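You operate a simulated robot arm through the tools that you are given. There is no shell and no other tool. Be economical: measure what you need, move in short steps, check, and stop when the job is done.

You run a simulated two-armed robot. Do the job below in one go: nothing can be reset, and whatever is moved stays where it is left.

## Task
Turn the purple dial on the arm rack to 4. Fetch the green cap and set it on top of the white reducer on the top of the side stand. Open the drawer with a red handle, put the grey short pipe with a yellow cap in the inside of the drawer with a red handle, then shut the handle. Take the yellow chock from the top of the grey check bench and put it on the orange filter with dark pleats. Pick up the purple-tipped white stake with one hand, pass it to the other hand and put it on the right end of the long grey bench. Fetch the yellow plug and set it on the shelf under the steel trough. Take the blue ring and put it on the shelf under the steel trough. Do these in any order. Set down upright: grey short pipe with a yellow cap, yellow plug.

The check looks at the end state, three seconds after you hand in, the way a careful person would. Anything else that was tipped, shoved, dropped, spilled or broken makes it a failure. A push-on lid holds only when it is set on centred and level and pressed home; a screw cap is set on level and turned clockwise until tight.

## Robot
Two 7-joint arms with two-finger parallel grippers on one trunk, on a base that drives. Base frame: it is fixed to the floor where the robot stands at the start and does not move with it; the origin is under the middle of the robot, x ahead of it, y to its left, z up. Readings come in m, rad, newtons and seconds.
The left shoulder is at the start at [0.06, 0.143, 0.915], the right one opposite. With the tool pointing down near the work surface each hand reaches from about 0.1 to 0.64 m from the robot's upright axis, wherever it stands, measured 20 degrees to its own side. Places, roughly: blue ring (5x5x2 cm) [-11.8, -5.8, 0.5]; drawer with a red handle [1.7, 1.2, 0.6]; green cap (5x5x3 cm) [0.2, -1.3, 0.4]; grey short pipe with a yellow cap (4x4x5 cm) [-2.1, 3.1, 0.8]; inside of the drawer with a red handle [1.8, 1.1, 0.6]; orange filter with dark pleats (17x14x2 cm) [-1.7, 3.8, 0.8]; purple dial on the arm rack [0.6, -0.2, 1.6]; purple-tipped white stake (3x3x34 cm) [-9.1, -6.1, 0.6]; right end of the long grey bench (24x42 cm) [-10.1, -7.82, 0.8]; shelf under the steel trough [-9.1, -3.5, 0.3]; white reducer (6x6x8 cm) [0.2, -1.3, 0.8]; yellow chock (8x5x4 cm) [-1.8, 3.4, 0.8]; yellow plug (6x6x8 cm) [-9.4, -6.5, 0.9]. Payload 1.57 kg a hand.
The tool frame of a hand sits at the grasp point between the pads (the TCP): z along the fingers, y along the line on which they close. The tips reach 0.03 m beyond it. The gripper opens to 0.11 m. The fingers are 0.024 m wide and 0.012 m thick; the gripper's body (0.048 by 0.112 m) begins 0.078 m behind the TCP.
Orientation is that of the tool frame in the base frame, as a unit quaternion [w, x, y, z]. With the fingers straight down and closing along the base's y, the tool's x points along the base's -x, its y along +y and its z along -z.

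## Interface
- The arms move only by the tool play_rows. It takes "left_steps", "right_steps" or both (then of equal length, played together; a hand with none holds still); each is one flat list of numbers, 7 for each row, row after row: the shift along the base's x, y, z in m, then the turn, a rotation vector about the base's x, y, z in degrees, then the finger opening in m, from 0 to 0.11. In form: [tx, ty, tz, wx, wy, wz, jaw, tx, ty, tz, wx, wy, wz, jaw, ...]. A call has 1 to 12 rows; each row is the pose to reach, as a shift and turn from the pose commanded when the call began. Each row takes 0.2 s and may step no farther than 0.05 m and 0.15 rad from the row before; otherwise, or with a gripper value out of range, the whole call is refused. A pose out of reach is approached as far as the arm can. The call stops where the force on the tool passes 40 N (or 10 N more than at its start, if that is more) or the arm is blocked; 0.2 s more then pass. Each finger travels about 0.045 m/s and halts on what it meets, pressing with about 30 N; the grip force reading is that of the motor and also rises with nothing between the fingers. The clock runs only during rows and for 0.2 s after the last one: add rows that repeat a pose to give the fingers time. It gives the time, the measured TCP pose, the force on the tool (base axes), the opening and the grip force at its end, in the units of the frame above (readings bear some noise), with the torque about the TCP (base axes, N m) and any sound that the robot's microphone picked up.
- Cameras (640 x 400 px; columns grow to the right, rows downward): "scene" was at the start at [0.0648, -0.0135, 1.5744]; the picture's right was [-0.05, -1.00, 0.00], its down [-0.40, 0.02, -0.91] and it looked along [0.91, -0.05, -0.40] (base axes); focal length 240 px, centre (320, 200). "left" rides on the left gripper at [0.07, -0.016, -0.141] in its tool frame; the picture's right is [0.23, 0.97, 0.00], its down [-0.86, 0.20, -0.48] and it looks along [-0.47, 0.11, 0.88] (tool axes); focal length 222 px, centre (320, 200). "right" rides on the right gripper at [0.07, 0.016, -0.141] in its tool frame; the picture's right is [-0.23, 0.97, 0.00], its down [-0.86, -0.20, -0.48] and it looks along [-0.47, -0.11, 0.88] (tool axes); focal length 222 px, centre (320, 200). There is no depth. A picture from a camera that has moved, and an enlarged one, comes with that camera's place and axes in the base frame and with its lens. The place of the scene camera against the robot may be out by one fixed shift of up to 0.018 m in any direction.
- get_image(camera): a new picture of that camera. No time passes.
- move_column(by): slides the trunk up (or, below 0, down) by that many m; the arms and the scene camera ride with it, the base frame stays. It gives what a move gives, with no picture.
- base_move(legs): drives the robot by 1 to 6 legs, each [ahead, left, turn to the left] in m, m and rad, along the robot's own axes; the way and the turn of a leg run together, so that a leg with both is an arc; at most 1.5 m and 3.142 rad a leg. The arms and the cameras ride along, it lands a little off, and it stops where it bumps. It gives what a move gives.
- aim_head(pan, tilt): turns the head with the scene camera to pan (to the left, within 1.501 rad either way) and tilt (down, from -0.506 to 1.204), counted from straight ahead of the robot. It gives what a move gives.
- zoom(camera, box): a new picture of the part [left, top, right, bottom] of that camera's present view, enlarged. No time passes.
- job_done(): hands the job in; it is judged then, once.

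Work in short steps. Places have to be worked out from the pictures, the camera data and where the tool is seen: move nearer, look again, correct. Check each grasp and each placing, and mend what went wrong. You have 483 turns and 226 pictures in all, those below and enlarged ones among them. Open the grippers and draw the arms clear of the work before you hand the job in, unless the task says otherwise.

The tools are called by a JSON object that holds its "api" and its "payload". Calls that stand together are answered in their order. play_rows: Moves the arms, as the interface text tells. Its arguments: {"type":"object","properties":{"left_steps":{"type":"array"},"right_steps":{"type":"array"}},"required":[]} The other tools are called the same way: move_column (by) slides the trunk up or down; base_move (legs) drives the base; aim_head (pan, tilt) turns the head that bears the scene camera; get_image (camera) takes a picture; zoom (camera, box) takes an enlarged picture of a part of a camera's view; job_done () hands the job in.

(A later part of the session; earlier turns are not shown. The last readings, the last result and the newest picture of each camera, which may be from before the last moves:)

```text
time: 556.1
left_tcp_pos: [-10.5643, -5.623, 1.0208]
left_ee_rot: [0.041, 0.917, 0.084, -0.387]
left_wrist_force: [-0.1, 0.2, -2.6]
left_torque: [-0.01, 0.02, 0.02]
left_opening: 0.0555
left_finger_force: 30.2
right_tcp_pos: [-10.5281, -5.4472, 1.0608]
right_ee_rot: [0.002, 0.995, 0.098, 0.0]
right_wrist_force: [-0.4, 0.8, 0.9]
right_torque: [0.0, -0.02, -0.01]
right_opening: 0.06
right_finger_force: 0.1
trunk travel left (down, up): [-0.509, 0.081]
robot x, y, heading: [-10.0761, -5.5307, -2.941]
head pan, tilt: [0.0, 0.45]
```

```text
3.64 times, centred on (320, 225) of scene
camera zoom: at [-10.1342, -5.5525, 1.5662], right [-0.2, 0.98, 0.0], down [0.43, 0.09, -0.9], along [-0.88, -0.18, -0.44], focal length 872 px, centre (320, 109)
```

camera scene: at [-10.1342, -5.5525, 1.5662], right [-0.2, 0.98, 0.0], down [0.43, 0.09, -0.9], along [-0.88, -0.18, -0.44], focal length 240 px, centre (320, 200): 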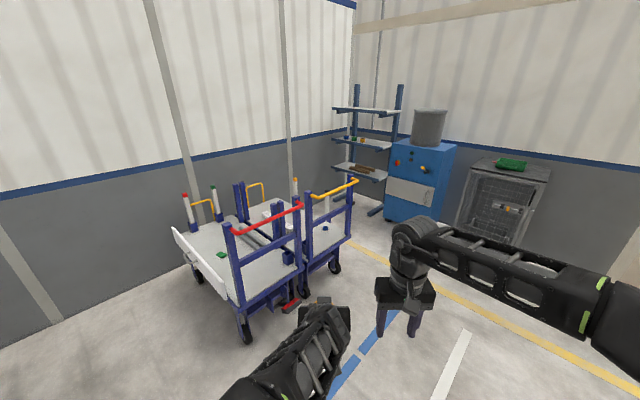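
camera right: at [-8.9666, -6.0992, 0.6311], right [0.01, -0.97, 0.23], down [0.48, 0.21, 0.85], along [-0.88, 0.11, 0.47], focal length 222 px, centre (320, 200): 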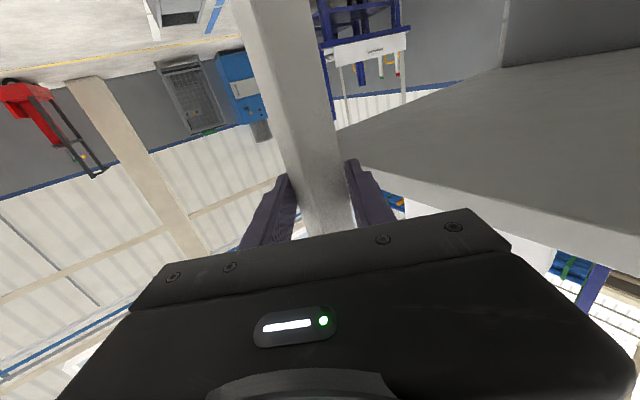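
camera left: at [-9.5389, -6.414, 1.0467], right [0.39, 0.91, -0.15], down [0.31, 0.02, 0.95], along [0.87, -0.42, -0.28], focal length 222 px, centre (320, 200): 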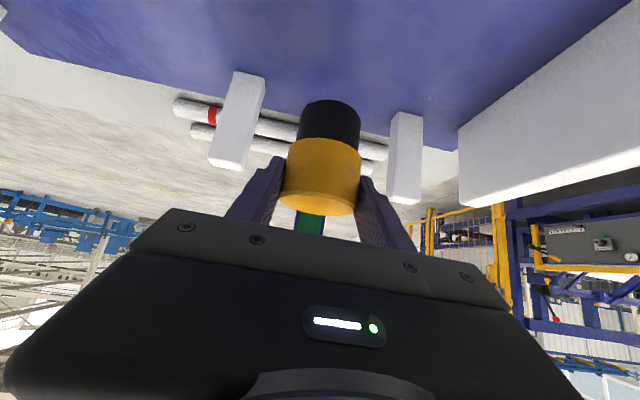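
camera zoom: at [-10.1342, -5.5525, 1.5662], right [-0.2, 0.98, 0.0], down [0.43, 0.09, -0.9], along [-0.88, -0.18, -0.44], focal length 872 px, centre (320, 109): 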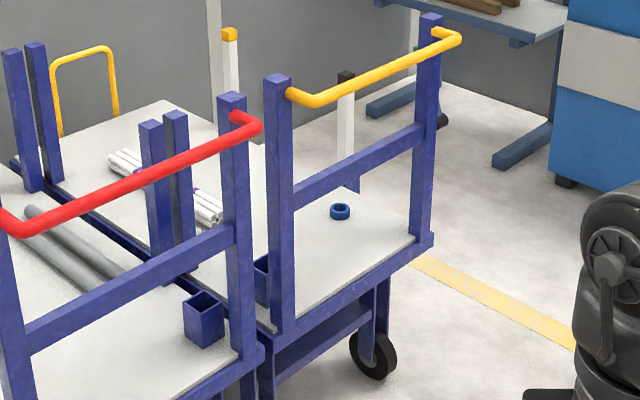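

The ring sits on the yellow-handled cart's deck, 18 cm inside the handle frame, near its right side edge: (-11.75, -5.84, 0.51). I drive round to that side, facing about -40°.

{"api": "base_move", "payload": {"legs": [[0, 0, -0.457], [1.1, 0, 0], [0.95, 0, 0], [0, 0, -1.8], [0, 0, -1.78]]}}

{"api": "aim_head", "payload": {"pan": 0.0, "tilt": 0.75}}

{"api": "get_image", "payload": {"camera": "scene"}}

```text
time: 576.1
left_tcp_pos: [-11.6743, -5.3632, 1.02]
left_ee_rot: [0.366, 0.327, 0.861, -0.133]
left_wrist_force: [-0.2, -0.3, -1.5]
left_torque: [0.01, 0.01, -0.01]
left_opening: 0.0557
left_finger_force: 30.0
right_tcp_pos: [-11.8345, -5.4431, 1.0613]
right_ee_rot: [0.001, 0.35, 0.937, 0.002]
right_wrist_force: [0.4, -0.6, -0.4]
right_torque: [0.03, 0.0, 0.01]
right_opening: 0.0597
right_finger_force: 0.0
trunk travel left (down, up): [-0.509, 0.081]
robot x, y, heading: [-12.0467, -5.0333, -0.708]
head pan, tilt: [0.0, 0.45]
```

```text
time: 576.9
left_tcp_pos: [-11.6749, -5.3633, 1.0197]
left_ee_rot: [0.366, 0.326, 0.862, -0.132]
left_wrist_force: [0.0, 0.0, -0.8]
left_torque: [0.0, 0.01, 0.0]
left_opening: 0.0553
left_finger_force: 29.8
right_tcp_pos: [-11.8342, -5.4422, 1.0602]
right_ee_rot: [0.001, 0.35, 0.937, 0.003]
right_wrist_force: [0.2, -0.4, -0.3]
right_torque: [0.0, 0.02, 0.01]
right_opening: 0.0599
right_finger_force: 0.1
trunk travel left (down, up): [-0.509, 0.081]
robot x, y, heading: [-12.0456, -5.0322, -0.707]
head pan, tilt: [0.0, 0.75]
```

```text
29 pictures are left
camera scene: at [-12.0035, -5.0772, 1.5399], right [-0.65, -0.76, 0.0], down [-0.52, 0.44, -0.73], along [0.56, -0.47, -0.68], focal length 240 px, centre (320, 200)
```

scene: 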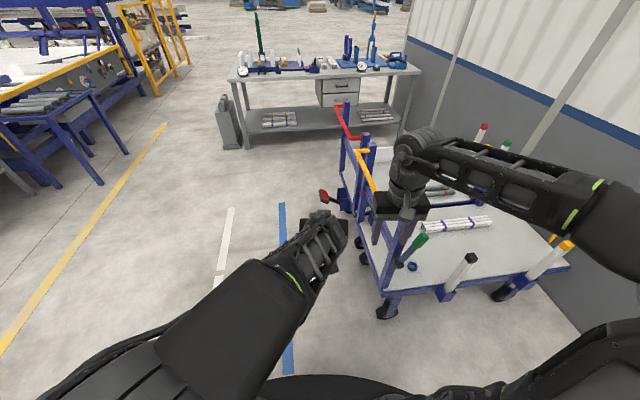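

{"api": "zoom", "payload": {"camera": "scene", "box": [360, 210, 500, 320]}}

```text
3.64 times, centred on (430, 265) of scene
camera zoom: at [-12.0035, -5.0772, 1.5399], right [-0.65, -0.76, 0.0], down [-0.52, 0.44, -0.73], along [0.56, -0.47, -0.68], focal length 872 px, centre (-80, -36)
```

zoom: 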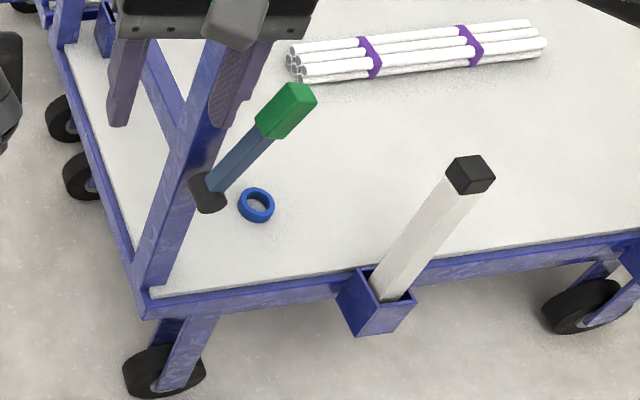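

A lever overhangs the ring and a stake stands west of it; a 40° tilted approach along my heading clears both. I retract the left hand, shift right 0.3, lower the trunk, and tilt the right hand.

{"api": "play_rows", "payload": {"left_steps": [-0.012, 0.043, 0, 0, 0, 0, 0.04, -0.025, 0.087, 0, 0, 0, 0, 0.04, -0.037, 0.13, 0, 0, 0, 0, 0.04, -0.049, 0.1735, 0, 0, 0, 0, 0.04]}}

{"api": "base_move", "payload": {"legs": [[0, -0.3, 0]]}}

{"api": "move_column", "payload": {"by": -0.25}}

{"api": "play_rows", "payload": {"right_steps": [0, 0, -0.01, -4.7, -5.5, 0, 0.07, 0, 0, -0.02, -9.4, -11, 0, 0.07, 0, 0, -0.03, -14.1, -16.5, 0, 0.07, 0, 0, -0.04, -18.8, -22, 0, 0.07, 0, 0, -0.05, -23.4, -27.4, 0, 0.07, 0, 0, -0.06, -28, -32.8, 0, 0.07, 0, 0, -0.07, -32.5, -38, 0, 0.07]}}

{"api": "get_image", "payload": {"camera": "right"}}

```text
time: 577.9
left_tcp_pos: [-11.6947, -5.2757, 1.015]
left_ee_rot: [0.361, 0.323, 0.867, -0.118]
left_wrist_force: [-0.6, 0.7, -2.3]
left_torque: [-0.03, 0.03, 0.0]
left_opening: 0.0556
left_finger_force: 30.3
left hand out of reach, approached as far as the arm can: row 2, 3, 4
right_tcp_pos: [-11.8352, -5.4427, 1.0589]
right_ee_rot: [0.001, 0.349, 0.937, 0.002]
right_wrist_force: [-0.1, 0.0, -0.3]
right_torque: [0.02, -0.03, -0.01]
right_opening: 0.0598
right_finger_force: 0.1
trunk travel left (down, up): [-0.509, 0.081]
robot x, y, heading: [-12.0449, -5.0343, -0.705]
head pan, tilt: [0.0, 0.75]
```

```text
time: 580.0
left_tcp_pos: [-11.8911, -5.5057, 1.0146]
left_ee_rot: [0.361, 0.325, 0.866, -0.119]
left_wrist_force: [-0.4, 0.3, -1.3]
left_torque: [0.04, -0.01, 0.01]
left_opening: 0.0555
left_finger_force: 30.3
right_tcp_pos: [-12.0309, -5.6708, 1.0609]
right_ee_rot: [0.001, 0.351, 0.936, 0.004]
right_wrist_force: [1.1, 0.4, 0.4]
right_torque: [0.05, -0.01, 0.01]
right_opening: 0.0603
right_finger_force: 0.1
trunk travel left (down, up): [-0.509, 0.081]
robot x, y, heading: [-12.2377, -5.2617, -0.714]
head pan, tilt: [0.0, 0.75]
```

```text
time: 582.5
left_tcp_pos: [-11.89, -5.5037, 0.7655]
left_ee_rot: [0.36, 0.325, 0.866, -0.119]
left_wrist_force: [0.3, 0.5, -1.7]
left_torque: [0.02, 0.03, -0.01]
left_opening: 0.0558
left_finger_force: 30.1
right_tcp_pos: [-12.0289, -5.6696, 0.8114]
right_ee_rot: [0.001, 0.352, 0.936, 0.003]
right_wrist_force: [-0.6, -0.1, -0.4]
right_torque: [0.02, 0.02, -0.02]
right_opening: 0.0599
right_finger_force: 0.1
trunk travel left (down, up): [-0.259, 0.331]
robot x, y, heading: [-12.2408, -5.26, -0.71]
head pan, tilt: [0.0, 0.75]
```

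```text
time: 584.1
left_tcp_pos: [-11.8907, -5.5041, 0.7651]
left_ee_rot: [0.36, 0.325, 0.866, -0.119]
left_wrist_force: [0.0, -0.2, -1.2]
left_torque: [0.02, 0.03, 0.02]
left_opening: 0.0558
left_finger_force: 30.0
right_tcp_pos: [-11.9883, -5.6958, 0.7612]
right_ee_rot: [0.397, 0.317, 0.85, -0.142]
right_wrist_force: [-0.4, 0.1, -0.3]
right_torque: [0.0, -0.02, 0.05]
right_opening: 0.0702
right_finger_force: 0.0
right hand out of reach, approached as far as the arm can: row 6, 7
trunk travel left (down, up): [-0.259, 0.331]
robot x, y, heading: [-12.2455, -5.2606, -0.71]
head pan, tilt: [0.0, 0.75]
```

```text
27 pictures are left
camera right: at [-12.0944, -5.5845, 0.7989], right [0.74, 0.64, 0.18], down [0.0, -0.28, 0.96], along [0.67, -0.71, -0.21], focal length 222 px, centre (320, 200)
```

right: 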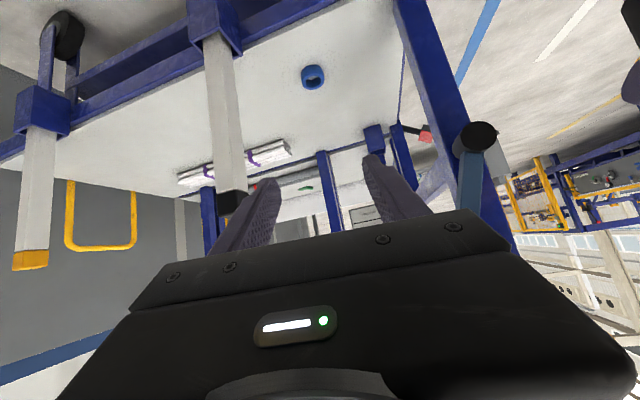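

Ring triangulates to (-11.797, -5.853, 0.457). I go down along a clear line to hover just above it.

{"api": "play_rows", "payload": {"right_steps": [0.027, -0.022, -0.033, 0, 0, 0, 0.075, 0.053, -0.044, -0.067, 0, 0, 0, 0.075, 0.08, -0.066, -0.1, 0, 0, 0, 0.075, 0.107, -0.088, -0.133, 0, 0, 0, 0.075, 0.133, -0.11, -0.167, 0, 0, 0, 0.075, 0.16, -0.132, -0.2, 0, 0, 0, 0.075]}}

{"api": "get_image", "payload": {"camera": "right"}}

```text
time: 585.5
left_tcp_pos: [-11.8906, -5.5046, 0.7647]
left_ee_rot: [0.361, 0.325, 0.866, -0.119]
left_wrist_force: [0.0, 0.6, -1.0]
left_torque: [0.0, 0.02, 0.02]
left_opening: 0.0555
left_finger_force: 30.1
right_tcp_pos: [-11.8283, -5.8287, 0.5608]
right_ee_rot: [0.398, 0.318, 0.849, -0.142]
right_wrist_force: [0.1, -0.4, -0.2]
right_torque: [0.04, -0.03, -0.01]
right_opening: 0.0749
right_finger_force: 0.1
trunk travel left (down, up): [-0.259, 0.331]
robot x, y, heading: [-12.2407, -5.2598, -0.707]
head pan, tilt: [0.0, 0.75]
```

```text
26 pictures are left
camera right: at [-11.9343, -5.7175, 0.5977], right [0.74, 0.64, 0.19], down [0.0, -0.28, 0.96], along [0.67, -0.71, -0.21], focal length 222 px, centre (320, 200)
```

right: 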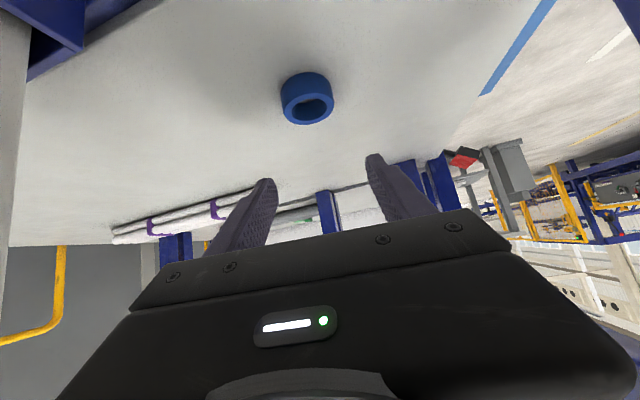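

Ring confirmed at (-11.803, -5.847, 0.460). I descend and grip it across.

{"api": "play_rows", "payload": {"right_steps": [0.004, -0.003, -0.03, 0, 0, 0, 0.075, 0.009, -0.005, -0.06, 0, 0, 0, 0.075, 0.0123, -0.0075, -0.076, 0, 0, 0, 0.075, 0.0123, -0.0075, -0.081, 0, 0, 0, 0.075]}}

{"api": "play_rows", "payload": {"right_steps": [0, 0, 0.001, 0, 0, 0, 0.05, 0, 0, 0.001, 0, 0, 0, 0.03, 0, 0, 0.001, 0, 0, 0, 0.03, 0, 0, 0.001, 0, 0, 0, 0.03]}}

{"api": "get_image", "payload": {"camera": "right"}}

```text
time: 586.5
left_tcp_pos: [-11.8922, -5.5031, 0.7677]
left_ee_rot: [0.363, 0.324, 0.866, -0.119]
left_wrist_force: [-0.5, -0.3, -0.9]
left_torque: [0.01, 0.01, 0.02]
left_opening: 0.0554
left_finger_force: 29.6
right_tcp_pos: [-11.8156, -5.8369, 0.4877]
right_ee_rot: [0.404, 0.315, 0.847, -0.144]
right_wrist_force: [-7.7, 5.5, 28.4]
right_torque: [-0.98, 0.58, -0.45]
right_opening: 0.0755
right_finger_force: 0.0
trunk travel left (down, up): [-0.259, 0.331]
robot x, y, heading: [-12.2414, -5.2621, -0.713]
head pan, tilt: [0.0, 0.75]
```

```text
time: 587.4
left_tcp_pos: [-11.8923, -5.5026, 0.7652]
left_ee_rot: [0.362, 0.323, 0.866, -0.119]
left_wrist_force: [-0.7, 0.3, -0.5]
left_torque: [0.04, 0.03, 0.0]
left_opening: 0.0557
left_finger_force: 29.7
right_tcp_pos: [-11.8134, -5.8338, 0.4888]
right_ee_rot: [0.404, 0.315, 0.847, -0.143]
right_wrist_force: [-2.5, 3.3, 13.1]
right_torque: [-0.31, 0.17, -0.09]
right_opening: 0.0474
right_finger_force: 24.1
trunk travel left (down, up): [-0.259, 0.331]
robot x, y, heading: [-12.2411, -5.2623, -0.712]
head pan, tilt: [0.0, 0.75]
stopped in row 4 (right hand): the force on the tool passed its limit at 40 N (the readings are from after the stop); the commanded pose is now the measured one
```

```text
25 pictures are left
camera right: at [-11.9198, -5.7221, 0.5239], right [0.74, 0.65, 0.19], down [-0.01, -0.27, 0.96], along [0.67, -0.71, -0.2], focal length 222 px, centre (320, 200)
```

right: 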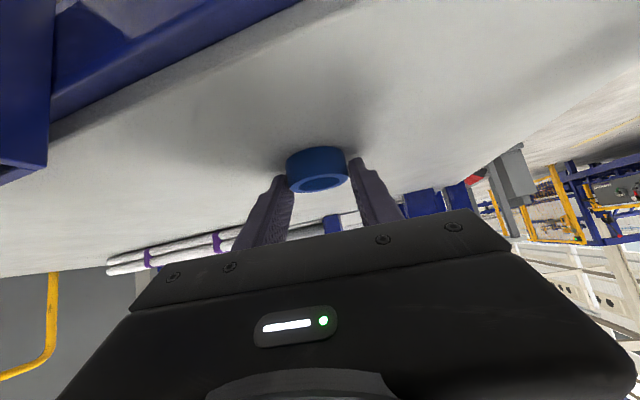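

Ring gripped (0.047). I lift it and withdraw along the same line.

{"api": "play_rows", "payload": {"right_steps": [0, 0, 0.02, 0, 0, 0, 0.03, -0.012, 0.008, 0.06, 0, 0, 0, 0.03, -0.04, 0.03, 0.095, 0, 0, 0, 0.03, -0.067, 0.052, 0.128, 0, 0, 0, 0.03, -0.093, 0.074, 0.162, 0, 0, 0, 0.03, -0.12, 0.096, 0.195, 0, 0, 0, 0.03, -0.147, 0.118, 0.23, 0, 0, 0, 0.03]}}

{"api": "get_image", "payload": {"camera": "right"}}

```text
time: 589.0
left_tcp_pos: [-11.8907, -5.5049, 0.7657]
left_ee_rot: [0.36, 0.325, 0.866, -0.119]
left_wrist_force: [-0.4, -1.2, -0.6]
left_torque: [-0.01, 0.01, 0.02]
left_opening: 0.0555
left_finger_force: 29.8
right_tcp_pos: [-11.9622, -5.7147, 0.7163]
right_ee_rot: [0.402, 0.316, 0.848, -0.141]
right_wrist_force: [0.5, 0.3, 0.0]
right_torque: [0.0, 0.01, 0.03]
right_opening: 0.0469
right_finger_force: 29.5
trunk travel left (down, up): [-0.259, 0.331]
robot x, y, heading: [-12.2404, -5.2614, -0.708]
head pan, tilt: [0.0, 0.75]
```

```text
24 pictures are left
camera right: at [-12.0684, -5.6037, 0.753], right [0.74, 0.65, 0.19], down [0.0, -0.28, 0.96], along [0.67, -0.71, -0.2], focal length 222 px, centre (320, 200)
```

right: 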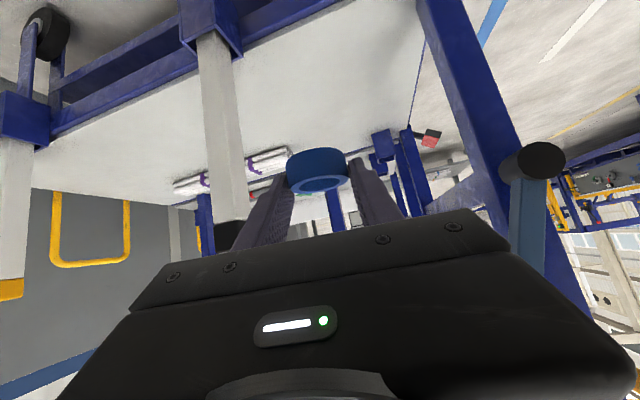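

Ring secured. I leave the carts and drive to the north-west side of the grey table whose lower shelf is the goal.

{"api": "base_move", "payload": {"legs": [[-0.3, 0, 0], [0, 0, 1.08], [1.05, 0, 0], [1.05, 0, 0], [0, 0, 0.735], [1.2, 0, 0]]}}

{"api": "base_move", "payload": {"legs": [[0, 0, -1.7]]}}

{"api": "aim_head", "payload": {"pan": 0.0, "tilt": 0.5}}

{"api": "get_image", "payload": {"camera": "scene"}}

```text
time: 590.4
left_tcp_pos: [-11.9678, -5.4327, 0.7688]
left_ee_rot: [0.367, 0.318, 0.867, -0.116]
left_wrist_force: [-0.3, -0.1, -1.0]
left_torque: [0.06, -0.01, 0.02]
left_opening: 0.0553
left_finger_force: 30.1
right_tcp_pos: [-12.0437, -5.6463, 0.7232]
right_ee_rot: [0.409, 0.315, 0.844, -0.143]
right_wrist_force: [0.4, 0.0, 0.3]
right_torque: [0.01, 0.04, -0.06]
right_opening: 0.0471
right_finger_force: 30.1
trunk travel left (down, up): [-0.259, 0.331]
robot x, y, heading: [-12.3108, -5.1984, -0.707]
head pan, tilt: [0.0, 0.75]
stopped in leg 1: the robot was blocked; the commanded pose is now the measured one
```

```text
time: 591.1
left_tcp_pos: [-11.9677, -5.4353, 0.7682]
left_ee_rot: [0.365, 0.321, 0.866, -0.118]
left_wrist_force: [-0.6, -0.3, -0.5]
left_torque: [-0.02, -0.03, -0.02]
left_opening: 0.0556
left_finger_force: 29.9
right_tcp_pos: [-12.0411, -5.6492, 0.722]
right_ee_rot: [0.407, 0.316, 0.845, -0.143]
right_wrist_force: [-0.4, 0.7, -0.5]
right_torque: [0.0, -0.01, 0.0]
right_opening: 0.0471
right_finger_force: 30.1
trunk travel left (down, up): [-0.259, 0.331]
robot x, y, heading: [-12.3152, -5.1965, -0.714]
head pan, tilt: [0.0, 0.75]
stopped in leg 1: the robot was blocked; the commanded pose is now the measured one
```

```text
time: 591.8
left_tcp_pos: [-11.9677, -5.435, 0.768]
left_ee_rot: [0.365, 0.322, 0.865, -0.119]
left_wrist_force: [-0.5, -0.5, -1.4]
left_torque: [0.05, 0.04, 0.0]
left_opening: 0.0553
left_finger_force: 29.6
right_tcp_pos: [-12.0429, -5.649, 0.7217]
right_ee_rot: [0.407, 0.315, 0.845, -0.143]
right_wrist_force: [-0.5, 0.5, -0.1]
right_torque: [0.01, -0.02, 0.01]
right_opening: 0.047
right_finger_force: 30.0
trunk travel left (down, up): [-0.259, 0.331]
robot x, y, heading: [-12.3118, -5.1965, -0.715]
head pan, tilt: [0.0, 0.499]
```

```text
23 pictures are left
camera scene: at [-12.2645, -5.2469, 1.3117], right [-0.65, -0.76, 0.0], down [-0.36, 0.31, -0.88], along [0.66, -0.57, -0.48], focal length 240 px, centre (320, 200)
```

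scene: 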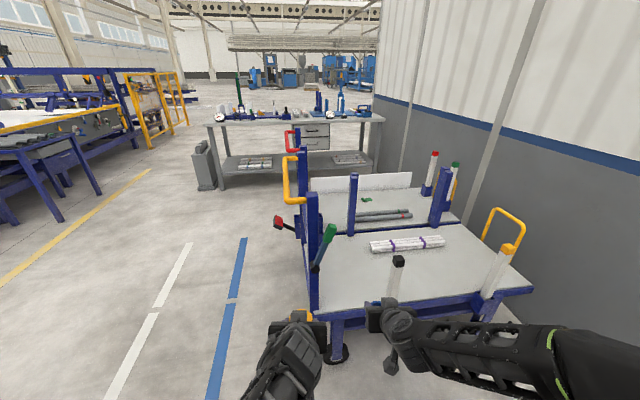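

Something is close behind; I sidestep left (north-east) out of the gap instead.

{"api": "base_move", "payload": {"legs": [[0, 0.7, 0]]}}

{"api": "base_move", "payload": {"legs": [[0, 0, 1.05], [1.4, 0, 0]]}}

```text
time: 595.6
left_tcp_pos: [-11.5157, -4.9118, 0.7678]
left_ee_rot: [0.365, 0.322, 0.866, -0.118]
left_wrist_force: [0.5, 0.0, -0.3]
left_torque: [0.04, 0.0, -0.02]
left_opening: 0.0556
left_finger_force: 30.1
right_tcp_pos: [-11.5884, -5.1224, 0.7223]
right_ee_rot: [0.407, 0.315, 0.845, -0.143]
right_wrist_force: [0.4, -0.1, 0.1]
right_torque: [-0.03, 0.0, 0.01]
right_opening: 0.047
right_finger_force: 29.9
trunk travel left (down, up): [-0.259, 0.331]
robot x, y, heading: [-11.8617, -4.6732, -0.716]
head pan, tilt: [0.0, 0.499]
```

```text
time: 605.3
left_tcp_pos: [-10.1677, -4.0264, 0.7684]
left_ee_rot: [0.375, -0.156, 0.91, 0.081]
left_wrist_force: [-0.4, -0.2, -0.5]
left_torque: [0.03, 0.03, -0.02]
left_opening: 0.0555
left_finger_force: 29.9
right_tcp_pos: [-10.0196, -4.1961, 0.7217]
right_ee_rot: [0.424, -0.151, 0.889, 0.081]
right_wrist_force: [0.3, 0.0, -1.0]
right_torque: [0.0, 0.01, -0.01]
right_opening: 0.0473
right_finger_force: 30.1
trunk travel left (down, up): [-0.259, 0.331]
robot x, y, heading: [-10.5457, -4.2123, 0.335]
head pan, tilt: [0.0, 0.499]
```

Clear now. I continue to the table's north-west side and turn to face it.

{"api": "base_move", "payload": {"legs": [[0, 0, 0.76], [1.15, 0, 0], [0, 0, -1.695]]}}

{"api": "get_image", "payload": {"camera": "scene"}}

```text
time: 617.4
left_tcp_pos: [-9.663, -3.352, 0.7686]
left_ee_rot: [0.371, 0.271, 0.883, -0.097]
left_wrist_force: [0.6, 0.2, -0.8]
left_torque: [0.02, 0.01, -0.01]
left_opening: 0.0555
left_finger_force: 29.7
right_tcp_pos: [-9.7123, -3.5706, 0.7219]
right_ee_rot: [0.415, 0.267, 0.861, -0.12]
right_wrist_force: [-0.1, 0.6, -1.0]
right_torque: [0.0, -0.03, -0.01]
right_opening: 0.0472
right_finger_force: 30.2
trunk travel left (down, up): [-0.259, 0.331]
robot x, y, heading: [-10.0354, -3.1574, -0.596]
head pan, tilt: [0.0, 0.499]
```

```text
22 pictures are left
camera scene: at [-9.9809, -3.1977, 1.3118], right [-0.56, -0.83, 0.0], down [-0.4, 0.27, -0.88], along [0.73, -0.49, -0.48], focal length 240 px, centre (320, 200)
```

scene: 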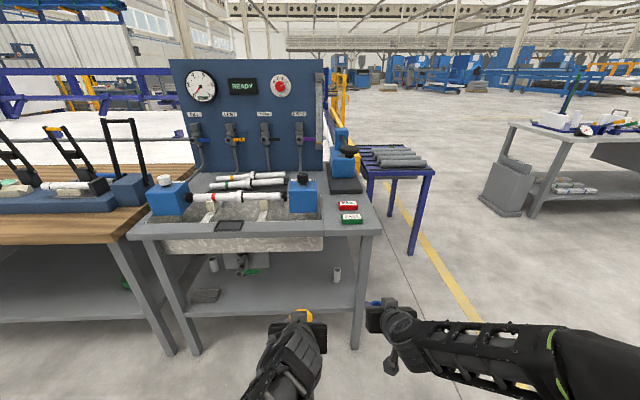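

There is the steel trough bench with its lower shelf right in front. I zoom on the shelf.

{"api": "zoom", "payload": {"camera": "scene", "box": [140, 220, 390, 360]}}

```text
2.56 times, centred on (265, 290) of scene
camera zoom: at [-9.9809, -3.1977, 1.3118], right [-0.56, -0.83, 0.0], down [-0.4, 0.27, -0.88], along [0.73, -0.49, -0.48], focal length 614 px, centre (461, -30)
```

zoom: 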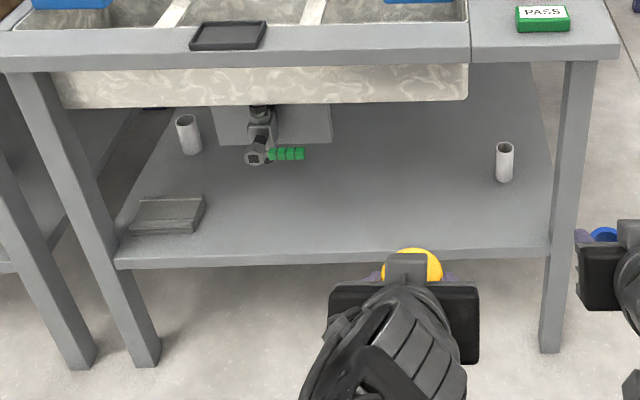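

Free shelf space at centre-right. I lower the trunk, step in 0.2 m, and reach the plug in under the trough with the left hand.

{"api": "move_column", "payload": {"by": -0.22}}

{"api": "base_move", "payload": {"legs": [[0.22, 0.05, 0]]}}

{"api": "play_rows", "payload": {"left_steps": [0.042, -0.0117, -0.015, 0, 0, 0, 0.04, 0.084, -0.023, -0.03, 0, 0, 0, 0.04, 0.126, -0.035, -0.045, 0, 0, 0, 0.04, 0.168, -0.047, -0.06, 0, 0, 0, 0.04, 0.21, -0.058, -0.075, 0, 0, 0, 0.04, 0.245, -0.067, -0.09, 0, 0, 0, 0.04]}}

{"api": "get_image", "payload": {"camera": "left"}}

```text
time: 619.7
left_tcp_pos: [-9.6632, -3.3517, 0.5485]
left_ee_rot: [0.371, 0.272, 0.883, -0.098]
left_wrist_force: [-0.5, -0.6, -0.3]
left_torque: [-0.02, 0.01, -0.01]
left_opening: 0.0553
left_finger_force: 30.2
right_tcp_pos: [-9.713, -3.5703, 0.5018]
right_ee_rot: [0.415, 0.266, 0.862, -0.119]
right_wrist_force: [1.0, 0.1, -0.1]
right_torque: [-0.01, 0.0, 0.0]
right_opening: 0.047
right_finger_force: 30.1
trunk travel left (down, up): [-0.039, 0.551]
robot x, y, heading: [-10.0351, -3.1554, -0.604]
head pan, tilt: [0.0, 0.499]
```

```text
time: 621.5
left_tcp_pos: [-9.4539, -3.4319, 0.5484]
left_ee_rot: [0.371, 0.271, 0.883, -0.098]
left_wrist_force: [0.3, -0.2, -1.2]
left_torque: [0.02, 0.01, -0.01]
left_opening: 0.0554
left_finger_force: 30.7
right_tcp_pos: [-9.5045, -3.6507, 0.5015]
right_ee_rot: [0.415, 0.267, 0.862, -0.12]
right_wrist_force: [-0.1, 0.1, -1.0]
right_torque: [-0.01, 0.02, -0.02]
right_opening: 0.0472
right_finger_force: 29.9
trunk travel left (down, up): [-0.039, 0.551]
robot x, y, heading: [-9.8232, -3.2331, -0.594]
head pan, tilt: [0.0, 0.499]
```

```text
time: 622.9
left_tcp_pos: [-9.2096, -3.5007, 0.4583]
left_ee_rot: [0.372, 0.273, 0.882, -0.099]
left_wrist_force: [0.2, -0.4, -1.2]
left_torque: [-0.01, 0.01, -0.02]
left_opening: 0.0553
left_finger_force: 30.1
right_tcp_pos: [-9.5042, -3.6504, 0.502]
right_ee_rot: [0.415, 0.265, 0.862, -0.118]
right_wrist_force: [0.6, 0.8, -0.5]
right_torque: [-0.03, -0.02, -0.04]
right_opening: 0.0468
right_finger_force: 30.1
trunk travel left (down, up): [-0.039, 0.551]
robot x, y, heading: [-9.8211, -3.2348, -0.599]
head pan, tilt: [0.0, 0.499]
```

```text
20 pictures are left
camera left: at [-9.3447, -3.4324, 0.5085], right [0.41, 0.9, -0.13], down [0.31, 0.0, 0.95], along [0.86, -0.43, -0.29], focal length 222 px, centre (320, 200)
```

left: 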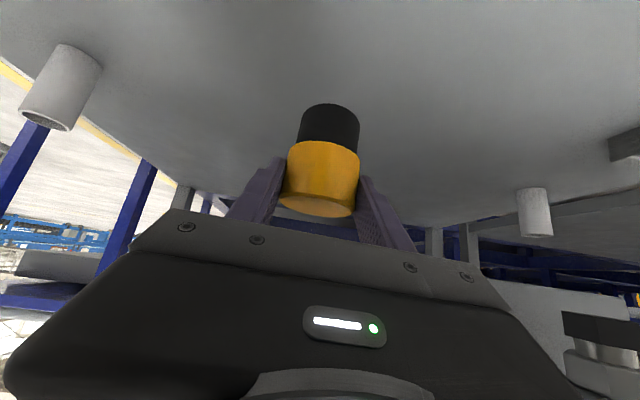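

Clear shelf beneath the plug. I lower it to contact.

{"api": "play_rows", "payload": {"left_steps": [0, 0, -0.025, 0, 0, 0, 0.04, 0, 0, -0.05, 0, 0, 0, 0.04, 0, 0, -0.065, 0, 0, 0, 0.04, 0, 0, -0.073, 0, 0, 0, 0.04, 0, 0, -0.079, 0, 0, 0, 0.04, 0, 0, -0.083, 0, 0, 0, 0.04]}}

```text
time: 624.2
left_tcp_pos: [-9.2088, -3.5005, 0.3782]
left_ee_rot: [0.374, 0.272, 0.881, -0.099]
left_wrist_force: [-1.1, -1.8, 28.9]
left_torque: [-0.65, 0.14, -0.06]
left_opening: 0.0559
left_finger_force: 30.4
right_tcp_pos: [-9.5035, -3.6509, 0.5035]
right_ee_rot: [0.416, 0.266, 0.861, -0.119]
right_wrist_force: [0.6, -0.4, -0.4]
right_torque: [-0.01, -0.02, 0.04]
right_opening: 0.0471
right_finger_force: 30.1
trunk travel left (down, up): [-0.039, 0.551]
robot x, y, heading: [-9.8256, -3.237, -0.597]
head pan, tilt: [0.0, 0.499]
```

Contact. I ease the preload and release, then back out along the tool axis.

{"api": "play_rows", "payload": {"left_steps": [0, 0, 0.002, 0, 0, 0, 0.04, 0, 0, 0.002, 0, 0, 0, 0.06, 0, 0, 0.002, 0, 0, 0, 0.085, 0, 0, 0.002, 0, 0, 0, 0.085, -0.012, 0.008, 0.016, 0, 0, 0, 0.085, -0.03, 0.02, 0.04, 0, 0, 0, 0.085, -0.06, 0.04, 0.06, 0, 0, 0, 0.085, -0.1, 0.065, 0.075, 0, 0, 0, 0.085]}}

{"api": "get_image", "payload": {"camera": "left"}}

```text
time: 626.0
left_tcp_pos: [-9.3096, -3.4327, 0.4487]
left_ee_rot: [0.371, 0.273, 0.883, -0.098]
left_wrist_force: [-0.1, -1.0, -0.5]
left_torque: [0.03, 0.01, -0.02]
left_opening: 0.0849
left_finger_force: 0.1
right_tcp_pos: [-9.5036, -3.6515, 0.502]
right_ee_rot: [0.415, 0.266, 0.862, -0.119]
right_wrist_force: [-0.2, -0.2, 0.9]
right_torque: [0.01, 0.01, 0.04]
right_opening: 0.0465
right_finger_force: 30.4
trunk travel left (down, up): [-0.039, 0.551]
robot x, y, heading: [-9.8274, -3.2389, -0.596]
head pan, tilt: [0.0, 0.499]
```

```text
19 pictures are left
camera left: at [-9.444, -3.3648, 0.4999], right [0.41, 0.9, -0.13], down [0.32, 0.0, 0.95], along [0.86, -0.43, -0.29], focal length 222 px, centre (320, 200)
```

left: 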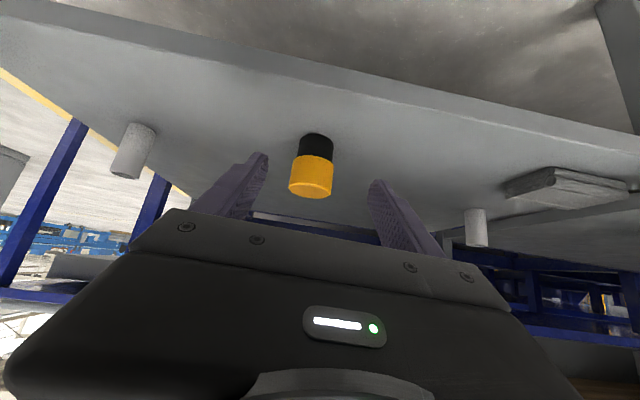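

The plug stands upright on the shelf. I draw the left hand back and reach the ring in with the right, 17 cm to the right of the plug.

{"api": "play_rows", "payload": {"left_steps": [-0.035, 0.03, 0.01, 0, 0, 0, 0.085, -0.07, 0.06, 0.02, 0, 0, 0, 0.085, -0.1, 0.09, 0.02, 0, 0, 0, 0.085]}}

{"api": "play_rows", "payload": {"right_steps": [0.038, 0.003, -0.015, 0, 0, 0, 0.03, 0.077, 0.006, -0.03, 0, 0, 0, 0.03, 0.116, 0.008, -0.05, 0, 0, 0, 0.03, 0.155, 0.011, -0.075, 0, 0, 0, 0.03, 0.1936, 0.014, -0.1, 0, 0, 0, 0.03, 0.1936, 0.014, -0.13, 0, 0, 0, 0.03]}}

{"api": "get_image", "payload": {"camera": "right"}}

```text
time: 626.9
left_tcp_pos: [-9.3732, -3.3955, 0.4882]
left_ee_rot: [0.371, 0.272, 0.883, -0.098]
left_wrist_force: [0.0, 0.6, -0.1]
left_torque: [-0.01, -0.03, 0.01]
left_opening: 0.0849
left_finger_force: 0.1
left hand out of reach, approached as far as the arm can: row 2, 3
right_tcp_pos: [-9.5037, -3.6511, 0.5028]
right_ee_rot: [0.415, 0.266, 0.862, -0.119]
right_wrist_force: [0.4, -0.2, -0.8]
right_torque: [-0.02, 0.01, 0.0]
right_opening: 0.0468
right_finger_force: 29.6
trunk travel left (down, up): [-0.039, 0.551]
robot x, y, heading: [-9.8243, -3.238, -0.599]
head pan, tilt: [0.0, 0.499]
```

```text
time: 628.2
left_tcp_pos: [-9.3731, -3.3957, 0.4875]
left_ee_rot: [0.37, 0.272, 0.883, -0.097]
left_wrist_force: [-0.5, -0.1, -0.1]
left_torque: [0.01, -0.02, 0.03]
left_opening: 0.085
left_finger_force: 0.1
right_tcp_pos: [-9.3092, -3.6389, 0.3728]
right_ee_rot: [0.414, 0.266, 0.862, -0.119]
right_wrist_force: [0.6, 0.0, -0.1]
right_torque: [0.01, 0.0, 0.01]
right_opening: 0.047
right_finger_force: 29.8
trunk travel left (down, up): [-0.039, 0.551]
robot x, y, heading: [-9.8219, -3.2335, -0.603]
head pan, tilt: [0.0, 0.499]
```

```text
18 pictures are left
camera right: at [-9.4283, -3.5397, 0.4067], right [0.66, 0.73, 0.19], down [0.02, -0.27, 0.96], along [0.75, -0.63, -0.19], focal length 222 px, centre (320, 200)
```

right: 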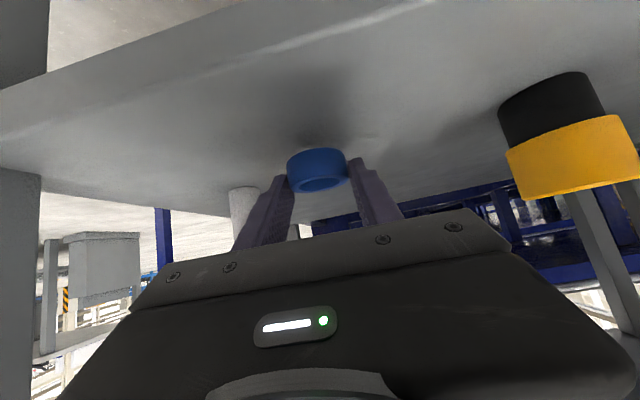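

{"api": "play_rows", "payload": {"right_steps": [0, 0, -0.015, 0, 0, 0, 0.03, 0, 0, -0.025, 0, 0, 0, 0.03, 0, 0, -0.03, 0, 0, 0, 0.03, 0, 0, -0.034, 0, 0, 0, 0.03, 0, 0, -0.037, 0, 0, 0, 0.03]}}

```text
time: 628.8
left_tcp_pos: [-9.3748, -3.3945, 0.4883]
left_ee_rot: [0.371, 0.272, 0.882, -0.097]
left_wrist_force: [0.2, -0.3, 0.0]
left_torque: [0.03, 0.02, 0.01]
left_opening: 0.0851
left_finger_force: 0.2
right_tcp_pos: [-9.3078, -3.6386, 0.3573]
right_ee_rot: [0.421, 0.267, 0.859, -0.121]
right_wrist_force: [-6.0, 2.8, 15.6]
right_torque: [0.01, 0.38, -0.06]
right_opening: 0.0474
right_finger_force: 30.4
trunk travel left (down, up): [-0.039, 0.551]
robot x, y, heading: [-9.8247, -3.2345, -0.602]
head pan, tilt: [0.0, 0.499]
stopped in row 2 (right hand): the force on the tool passed its limit at 53 N (the readings are from after the stop); the commanded pose is now the measured one
```

Contact near the TCP (the ring on the shelf). I release and back out, then check.

{"api": "play_rows", "payload": {"right_steps": [0, 0, 0.001, 0, 0, 0, 0.045, 0, 0, 0.001, 0, 0, 0, 0.07, 0, 0, 0.001, 0, 0, 0, 0.07, 0, 0, 0.03, 0, 0, 0, 0.07, -0.03, 0.02, 0.06, 0, 0, 0, 0.07, -0.065, 0.044, 0.08, 0, 0, 0, 0.07, -0.1, 0.07, 0.1, 0, 0, 0, 0.07]}}

{"api": "get_image", "payload": {"camera": "right"}}

```text
time: 630.4
left_tcp_pos: [-9.3733, -3.3962, 0.4864]
left_ee_rot: [0.37, 0.272, 0.883, -0.097]
left_wrist_force: [0.0, -0.3, -0.6]
left_torque: [-0.01, 0.0, -0.03]
left_opening: 0.0849
left_finger_force: 0.1
right_tcp_pos: [-9.4102, -3.5682, 0.4546]
right_ee_rot: [0.418, 0.267, 0.86, -0.12]
right_wrist_force: [-0.7, 0.8, -0.4]
right_torque: [0.01, 0.02, 0.01]
right_opening: 0.07
right_finger_force: 0.2
trunk travel left (down, up): [-0.039, 0.551]
robot x, y, heading: [-9.8266, -3.2389, -0.601]
head pan, tilt: [0.0, 0.499]
```

```text
17 pictures are left
camera right: at [-9.5282, -3.4696, 0.4876], right [0.66, 0.72, 0.19], down [0.01, -0.27, 0.96], along [0.75, -0.64, -0.18], focal length 222 px, centre (320, 200)
```

right: 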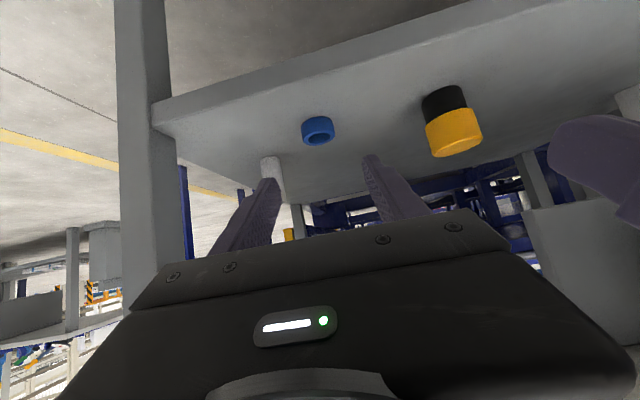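

Ring and plug are both placed. One thing remains: the stake's pedestal, which my base had shoved. I back out and go look at it from the west.

{"api": "base_move", "payload": {"legs": [[-0.6, 0, 0], [0, 0, -0.873], [1.2, 0, 0], [1.15, 0, 0], [0, 0, 0.914]]}}

{"api": "aim_head", "payload": {"pan": 0.0, "tilt": 0.6}}

{"api": "get_image", "payload": {"camera": "scene"}}

```text
time: 649.3
left_tcp_pos: [-9.5616, -5.3146, 0.487]
left_ee_rot: [0.374, 0.234, 0.894, -0.08]
left_wrist_force: [0.1, 0.1, -0.1]
left_torque: [0.03, -0.01, 0.01]
left_opening: 0.0849
left_finger_force: 0.1
right_tcp_pos: [-9.5812, -5.4897, 0.4551]
right_ee_rot: [0.423, 0.23, 0.87, -0.103]
right_wrist_force: [0.9, 0.1, 0.0]
right_torque: [-0.01, -0.01, 0.0]
right_opening: 0.0697
right_finger_force: 0.1
trunk travel left (down, up): [-0.039, 0.551]
robot x, y, heading: [-10.0262, -5.1928, -0.515]
head pan, tilt: [0.0, 0.499]
```

```text
time: 650.0
left_tcp_pos: [-9.5611, -5.3133, 0.4869]
left_ee_rot: [0.375, 0.234, 0.894, -0.081]
left_wrist_force: [-0.3, 0.1, 0.1]
left_torque: [0.0, -0.02, -0.03]
left_opening: 0.085
left_finger_force: 0.0
right_tcp_pos: [-9.5817, -5.49, 0.4551]
right_ee_rot: [0.424, 0.229, 0.87, -0.102]
right_wrist_force: [0.2, 0.0, 0.4]
right_torque: [0.02, 0.03, 0.0]
right_opening: 0.07
right_finger_force: 0.0
trunk travel left (down, up): [-0.039, 0.551]
robot x, y, heading: [-10.024, -5.1925, -0.511]
head pan, tilt: [0.0, 0.6]
```

```text
16 pictures are left
camera scene: at [-9.9714, -5.23, 1.0827], right [-0.49, -0.87, 0.0], down [-0.49, 0.28, -0.83], along [0.72, -0.41, -0.56], focal length 240 px, centre (320, 200)
```

scene: 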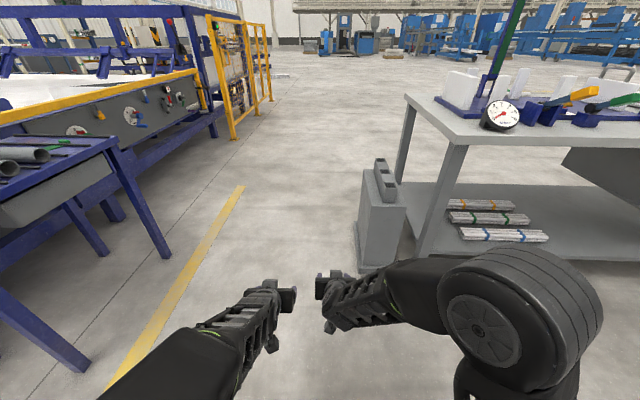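

The pedestal must go back ~0.21 m along just my present heading. I'll push it low with the closed right hand. First align laterally and lower the hand.

{"api": "base_move", "payload": {"legs": [[0, -0.29, 0]]}}

{"api": "play_rows", "payload": {"right_steps": [0.012, -0.007, -0.043, 0, 0, 0, 0.05, 0.024, -0.014, -0.086, 0, 0, 0, 0.03, 0.036, -0.02, -0.129, 0, 0, 0, 0.0, 0.048, -0.027, -0.172, 0, 0, 0, 0.0, 0.06, -0.034, -0.215, 0, 0, 0, 0.0, 0.072, -0.04, -0.258, 0, 0, 0, 0.0, 0.085, -0.048, -0.3, 0, 0, 0, 0.0]}}

{"api": "get_image", "payload": {"camera": "right"}}

{"api": "get_image", "payload": {"camera": "scene"}}

```text
time: 652.0
left_tcp_pos: [-9.7075, -5.5697, 0.4866]
left_ee_rot: [0.373, 0.237, 0.893, -0.083]
left_wrist_force: [-0.4, 0.3, -0.4]
left_torque: [0.03, 0.0, 0.01]
left_opening: 0.0849
left_finger_force: 0.0
right_tcp_pos: [-9.7275, -5.7459, 0.4551]
right_ee_rot: [0.423, 0.231, 0.87, -0.103]
right_wrist_force: [-0.6, -0.4, -0.6]
right_torque: [-0.01, 0.01, 0.02]
right_opening: 0.0702
right_finger_force: 0.1
trunk travel left (down, up): [-0.039, 0.551]
robot x, y, heading: [-10.1699, -5.4447, -0.521]
head pan, tilt: [0.0, 0.6]
```

```text
time: 653.6
left_tcp_pos: [-9.7071, -5.5698, 0.4876]
left_ee_rot: [0.374, 0.236, 0.893, -0.082]
left_wrist_force: [0.5, 0.4, -0.1]
left_torque: [-0.04, -0.03, 0.02]
left_opening: 0.0851
left_finger_force: 0.1
right_tcp_pos: [-9.6399, -5.7937, 0.1549]
right_ee_rot: [0.423, 0.232, 0.87, -0.103]
right_wrist_force: [0.4, -0.4, 0.2]
right_torque: [0.0, 0.01, -0.02]
right_opening: 0.0
right_finger_force: 21.1
trunk travel left (down, up): [-0.039, 0.551]
robot x, y, heading: [-10.1701, -5.4459, -0.515]
head pan, tilt: [0.0, 0.6]
```

```text
15 pictures are left
camera right: at [-9.7662, -5.7045, 0.1876], right [0.6, 0.78, 0.19], down [0.03, -0.26, 0.96], along [0.8, -0.57, -0.18], focal length 222 px, centre (320, 200)
```

right: 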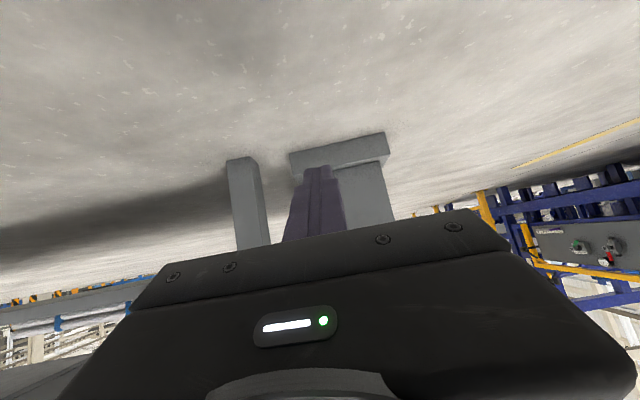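

```text
14 pictures are left
camera scene: at [-10.1162, -5.4843, 1.0828], right [-0.5, -0.87, 0.0], down [-0.49, 0.28, -0.83], along [0.72, -0.41, -0.56], focal length 240 px, centre (320, 200)
```

scene: 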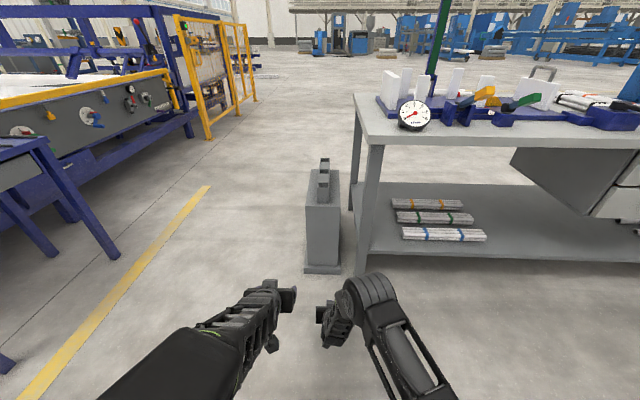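

Two bearings fix the pedestal's clip at (-9.227, -6.007): it needs ~13 cm toward az -35°. The left arm is better placed for the push (bench leg on the right). I stow the right hand, align, and lower the left.

{"api": "play_rows", "payload": {"right_steps": [-0.012, 0.007, 0.043, 0, 0, 0, 0.0, -0.024, 0.014, 0.086, 0, 0, 0, 0.0, -0.036, 0.02, 0.129, 0, 0, 0, 0.0, -0.048, 0.027, 0.172, 0, 0, 0, 0.0, -0.06, 0.034, 0.215, 0, 0, 0, 0.0, -0.09, 0.05, 0.25, 0, 0, 0, 0.0, -0.125, 0.07, 0.28, 0, 0, 0, 0.0, -0.16, 0.09, 0.3, 0, 0, 0, 0.0]}}

{"api": "base_move", "payload": {"legs": [[0, 0, -0.085], [0, -0.05, 0]]}}

{"api": "play_rows", "payload": {"left_steps": [0.0256, -0.0175, -0.037, 0, 0, 0, 0.06, 0.0512, -0.035, -0.074, 0, 0, 0, 0.03, 0.0768, -0.0525, -0.111, 0, 0, 0, 0.0, 0.1024, -0.07, -0.148, 0, 0, 0, 0.0, 0.128, -0.0875, -0.185, 0, 0, 0, 0.0, 0.1536, -0.105, -0.222, 0, 0, 0, 0.0, 0.179, -0.1225, -0.259, 0, 0, 0, 0.0, 0.205, -0.14, -0.296, 0, 0, 0, 0.0, 0.23, -0.157, -0.33, 0, 0, 0, 0.0]}}

{"api": "get_image", "payload": {"camera": "left"}}

```text
refused: row 7 steps farther than a row can; nothing moved
```

```text
time: 655.0
left_tcp_pos: [-9.7485, -5.6509, 0.4877]
left_ee_rot: [0.37, 0.275, 0.882, -0.099]
left_wrist_force: [-0.6, 0.3, 0.1]
left_torque: [-0.01, 0.0, 0.01]
left_opening: 0.0851
left_finger_force: 0.0
right_tcp_pos: [-9.7005, -5.8793, 0.1537]
right_ee_rot: [0.418, 0.269, 0.859, -0.122]
right_wrist_force: [0.1, 0.4, 0.5]
right_torque: [0.02, -0.01, 0.02]
right_opening: 0.0
right_finger_force: 21.5
trunk travel left (down, up): [-0.039, 0.551]
robot x, y, heading: [-10.1973, -5.483, -0.604]
head pan, tilt: [0.0, 0.6]
```

```text
time: 657.0
left_tcp_pos: [-9.5167, -5.806, 0.1579]
left_ee_rot: [0.37, 0.274, 0.882, -0.097]
left_wrist_force: [0.0, 0.4, 0.1]
left_torque: [0.05, 0.04, 0.0]
left_opening: 0.0001
left_finger_force: 21.6
right_tcp_pos: [-9.7005, -5.8782, 0.1555]
right_ee_rot: [0.418, 0.269, 0.859, -0.122]
right_wrist_force: [-0.2, -0.5, 0.5]
right_torque: [0.03, 0.01, -0.02]
right_opening: 0.0003
right_finger_force: 21.1
trunk travel left (down, up): [-0.039, 0.551]
robot x, y, heading: [-10.1973, -5.4898, -0.6]
head pan, tilt: [0.0, 0.6]
```

```text
13 pictures are left
camera left: at [-9.6516, -5.7384, 0.2081], right [0.41, 0.9, -0.13], down [0.32, -0.01, 0.95], along [0.85, -0.43, -0.29], focal length 222 px, centre (320, 200)
```

left: 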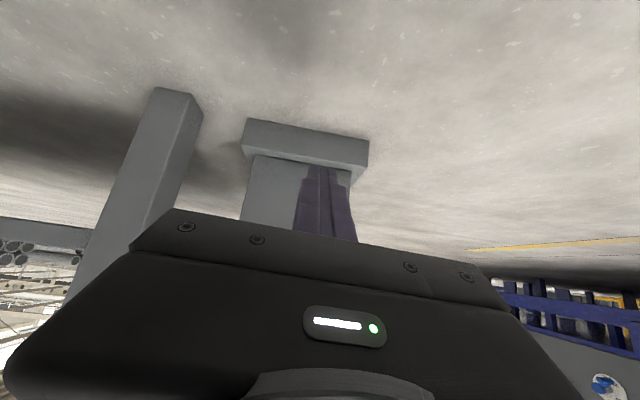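

I stow the right hand and shift 2 cm right, then approach the pedestal slowly.

{"api": "play_rows", "payload": {"right_steps": [-0.012, 0.007, 0.043, 0, 0, 0, 0.0, -0.024, 0.014, 0.086, 0, 0, 0, 0.0, -0.036, 0.02, 0.129, 0, 0, 0, 0.0, -0.06, 0.036, 0.165, 0, 0, 0, 0.0, -0.085, 0.052, 0.2, 0, 0, 0, 0.0, -0.11, 0.07, 0.235, 0, 0, 0, 0.0, -0.135, 0.088, 0.27, 0, 0, 0, 0.0]}}

{"api": "base_move", "payload": {"legs": [[0, -0.02, 0], [0.15, 0, 0]]}}

{"api": "get_image", "payload": {"camera": "left"}}

```text
time: 658.6
left_tcp_pos: [-9.517, -5.8081, 0.1581]
left_ee_rot: [0.37, 0.274, 0.882, -0.098]
left_wrist_force: [-0.2, 0.1, -0.2]
left_torque: [0.0, -0.02, 0.0]
left_opening: 0.0
left_finger_force: 21.3
right_tcp_pos: [-9.8348, -5.7896, 0.4258]
right_ee_rot: [0.417, 0.269, 0.86, -0.121]
right_wrist_force: [-0.5, 0.3, -0.3]
right_torque: [0.01, 0.0, 0.01]
right_opening: 0.0
right_finger_force: 21.4
trunk travel left (down, up): [-0.039, 0.551]
robot x, y, heading: [-10.1987, -5.4852, -0.607]
head pan, tilt: [0.0, 0.6]
```

```text
time: 660.4
left_tcp_pos: [-9.4071, -5.9107, 0.1581]
left_ee_rot: [0.371, 0.275, 0.882, -0.098]
left_wrist_force: [0.1, -0.2, 0.5]
left_torque: [-0.01, 0.0, 0.03]
left_opening: 0.0
left_finger_force: 21.2
right_tcp_pos: [-9.7234, -5.8926, 0.4253]
right_ee_rot: [0.418, 0.27, 0.859, -0.123]
right_wrist_force: [-1.2, 0.0, -0.1]
right_torque: [-0.02, 0.02, 0.01]
right_opening: 0.0001
right_finger_force: 21.3
trunk travel left (down, up): [-0.039, 0.551]
robot x, y, heading: [-10.0875, -5.5883, -0.607]
head pan, tilt: [0.0, 0.6]
```

```text
12 pictures are left
camera left: at [-9.541, -5.8415, 0.2086], right [0.41, 0.9, -0.13], down [0.32, -0.01, 0.95], along [0.85, -0.43, -0.29], focal length 222 px, centre (320, 200)
```

left: 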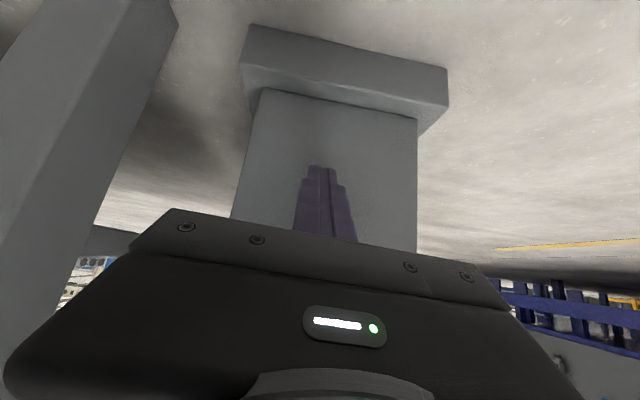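

Centred on the pedestal's face, almost touching. I push in small base steps and read forces.

{"api": "base_move", "payload": {"legs": [[0.06, 0, 0]]}}

{"api": "base_move", "payload": {"legs": [[0.05, 0, 0]]}}

{"api": "get_image", "payload": {"camera": "scene"}}

```text
time: 661.1
left_tcp_pos: [-9.4038, -5.9117, 0.1586]
left_ee_rot: [0.369, 0.275, 0.882, -0.097]
left_wrist_force: [-14.7, 10.2, 16.9]
left_torque: [-0.09, -0.29, 0.04]
left_opening: 0.0
left_finger_force: 21.8
right_tcp_pos: [-9.7222, -5.8934, 0.4251]
right_ee_rot: [0.419, 0.269, 0.859, -0.121]
right_wrist_force: [-0.4, -0.5, -0.2]
right_torque: [0.04, -0.03, 0.0]
right_opening: 0.0
right_finger_force: 21.4
trunk travel left (down, up): [-0.039, 0.551]
robot x, y, heading: [-10.0852, -5.591, -0.604]
head pan, tilt: [0.0, 0.6]
stopped in leg 1: the force on the tool passed its limit at 80 N (the readings are from after the stop); the commanded pose is now the measured one
```

```text
time: 661.8
left_tcp_pos: [-9.4054, -5.911, 0.1552]
left_ee_rot: [0.366, 0.276, 0.883, -0.097]
left_wrist_force: [-0.2, -0.3, 0.1]
left_torque: [0.01, -0.01, -0.01]
left_opening: 0.0
left_finger_force: 21.3
right_tcp_pos: [-9.719, -5.8944, 0.4247]
right_ee_rot: [0.418, 0.269, 0.859, -0.121]
right_wrist_force: [-0.1, -0.5, -0.1]
right_torque: [0.01, 0.02, 0.0]
right_opening: 0.0002
right_finger_force: 21.3
trunk travel left (down, up): [-0.039, 0.551]
robot x, y, heading: [-10.0828, -5.5903, -0.609]
head pan, tilt: [0.0, 0.6]
stopped in leg 1: the force on the tool passed its limit at 76 N (the readings are from after the stop); the commanded pose is now the measured one
```

```text
11 pictures are left
camera scene: at [-10.0323, -5.6348, 1.0821], right [-0.57, -0.82, 0.0], down [-0.46, 0.32, -0.83], along [0.68, -0.47, -0.56], focal length 240 px, centre (320, 200)
```

scene: 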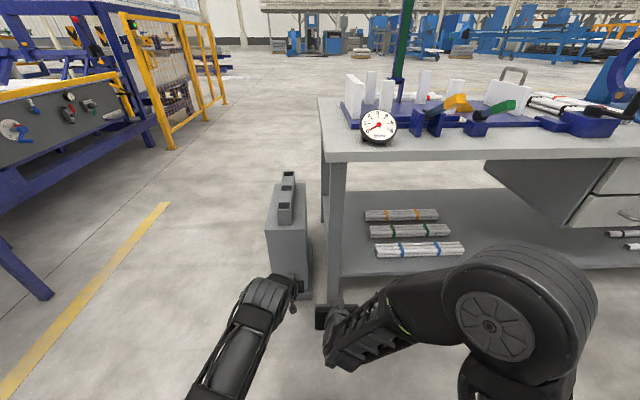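

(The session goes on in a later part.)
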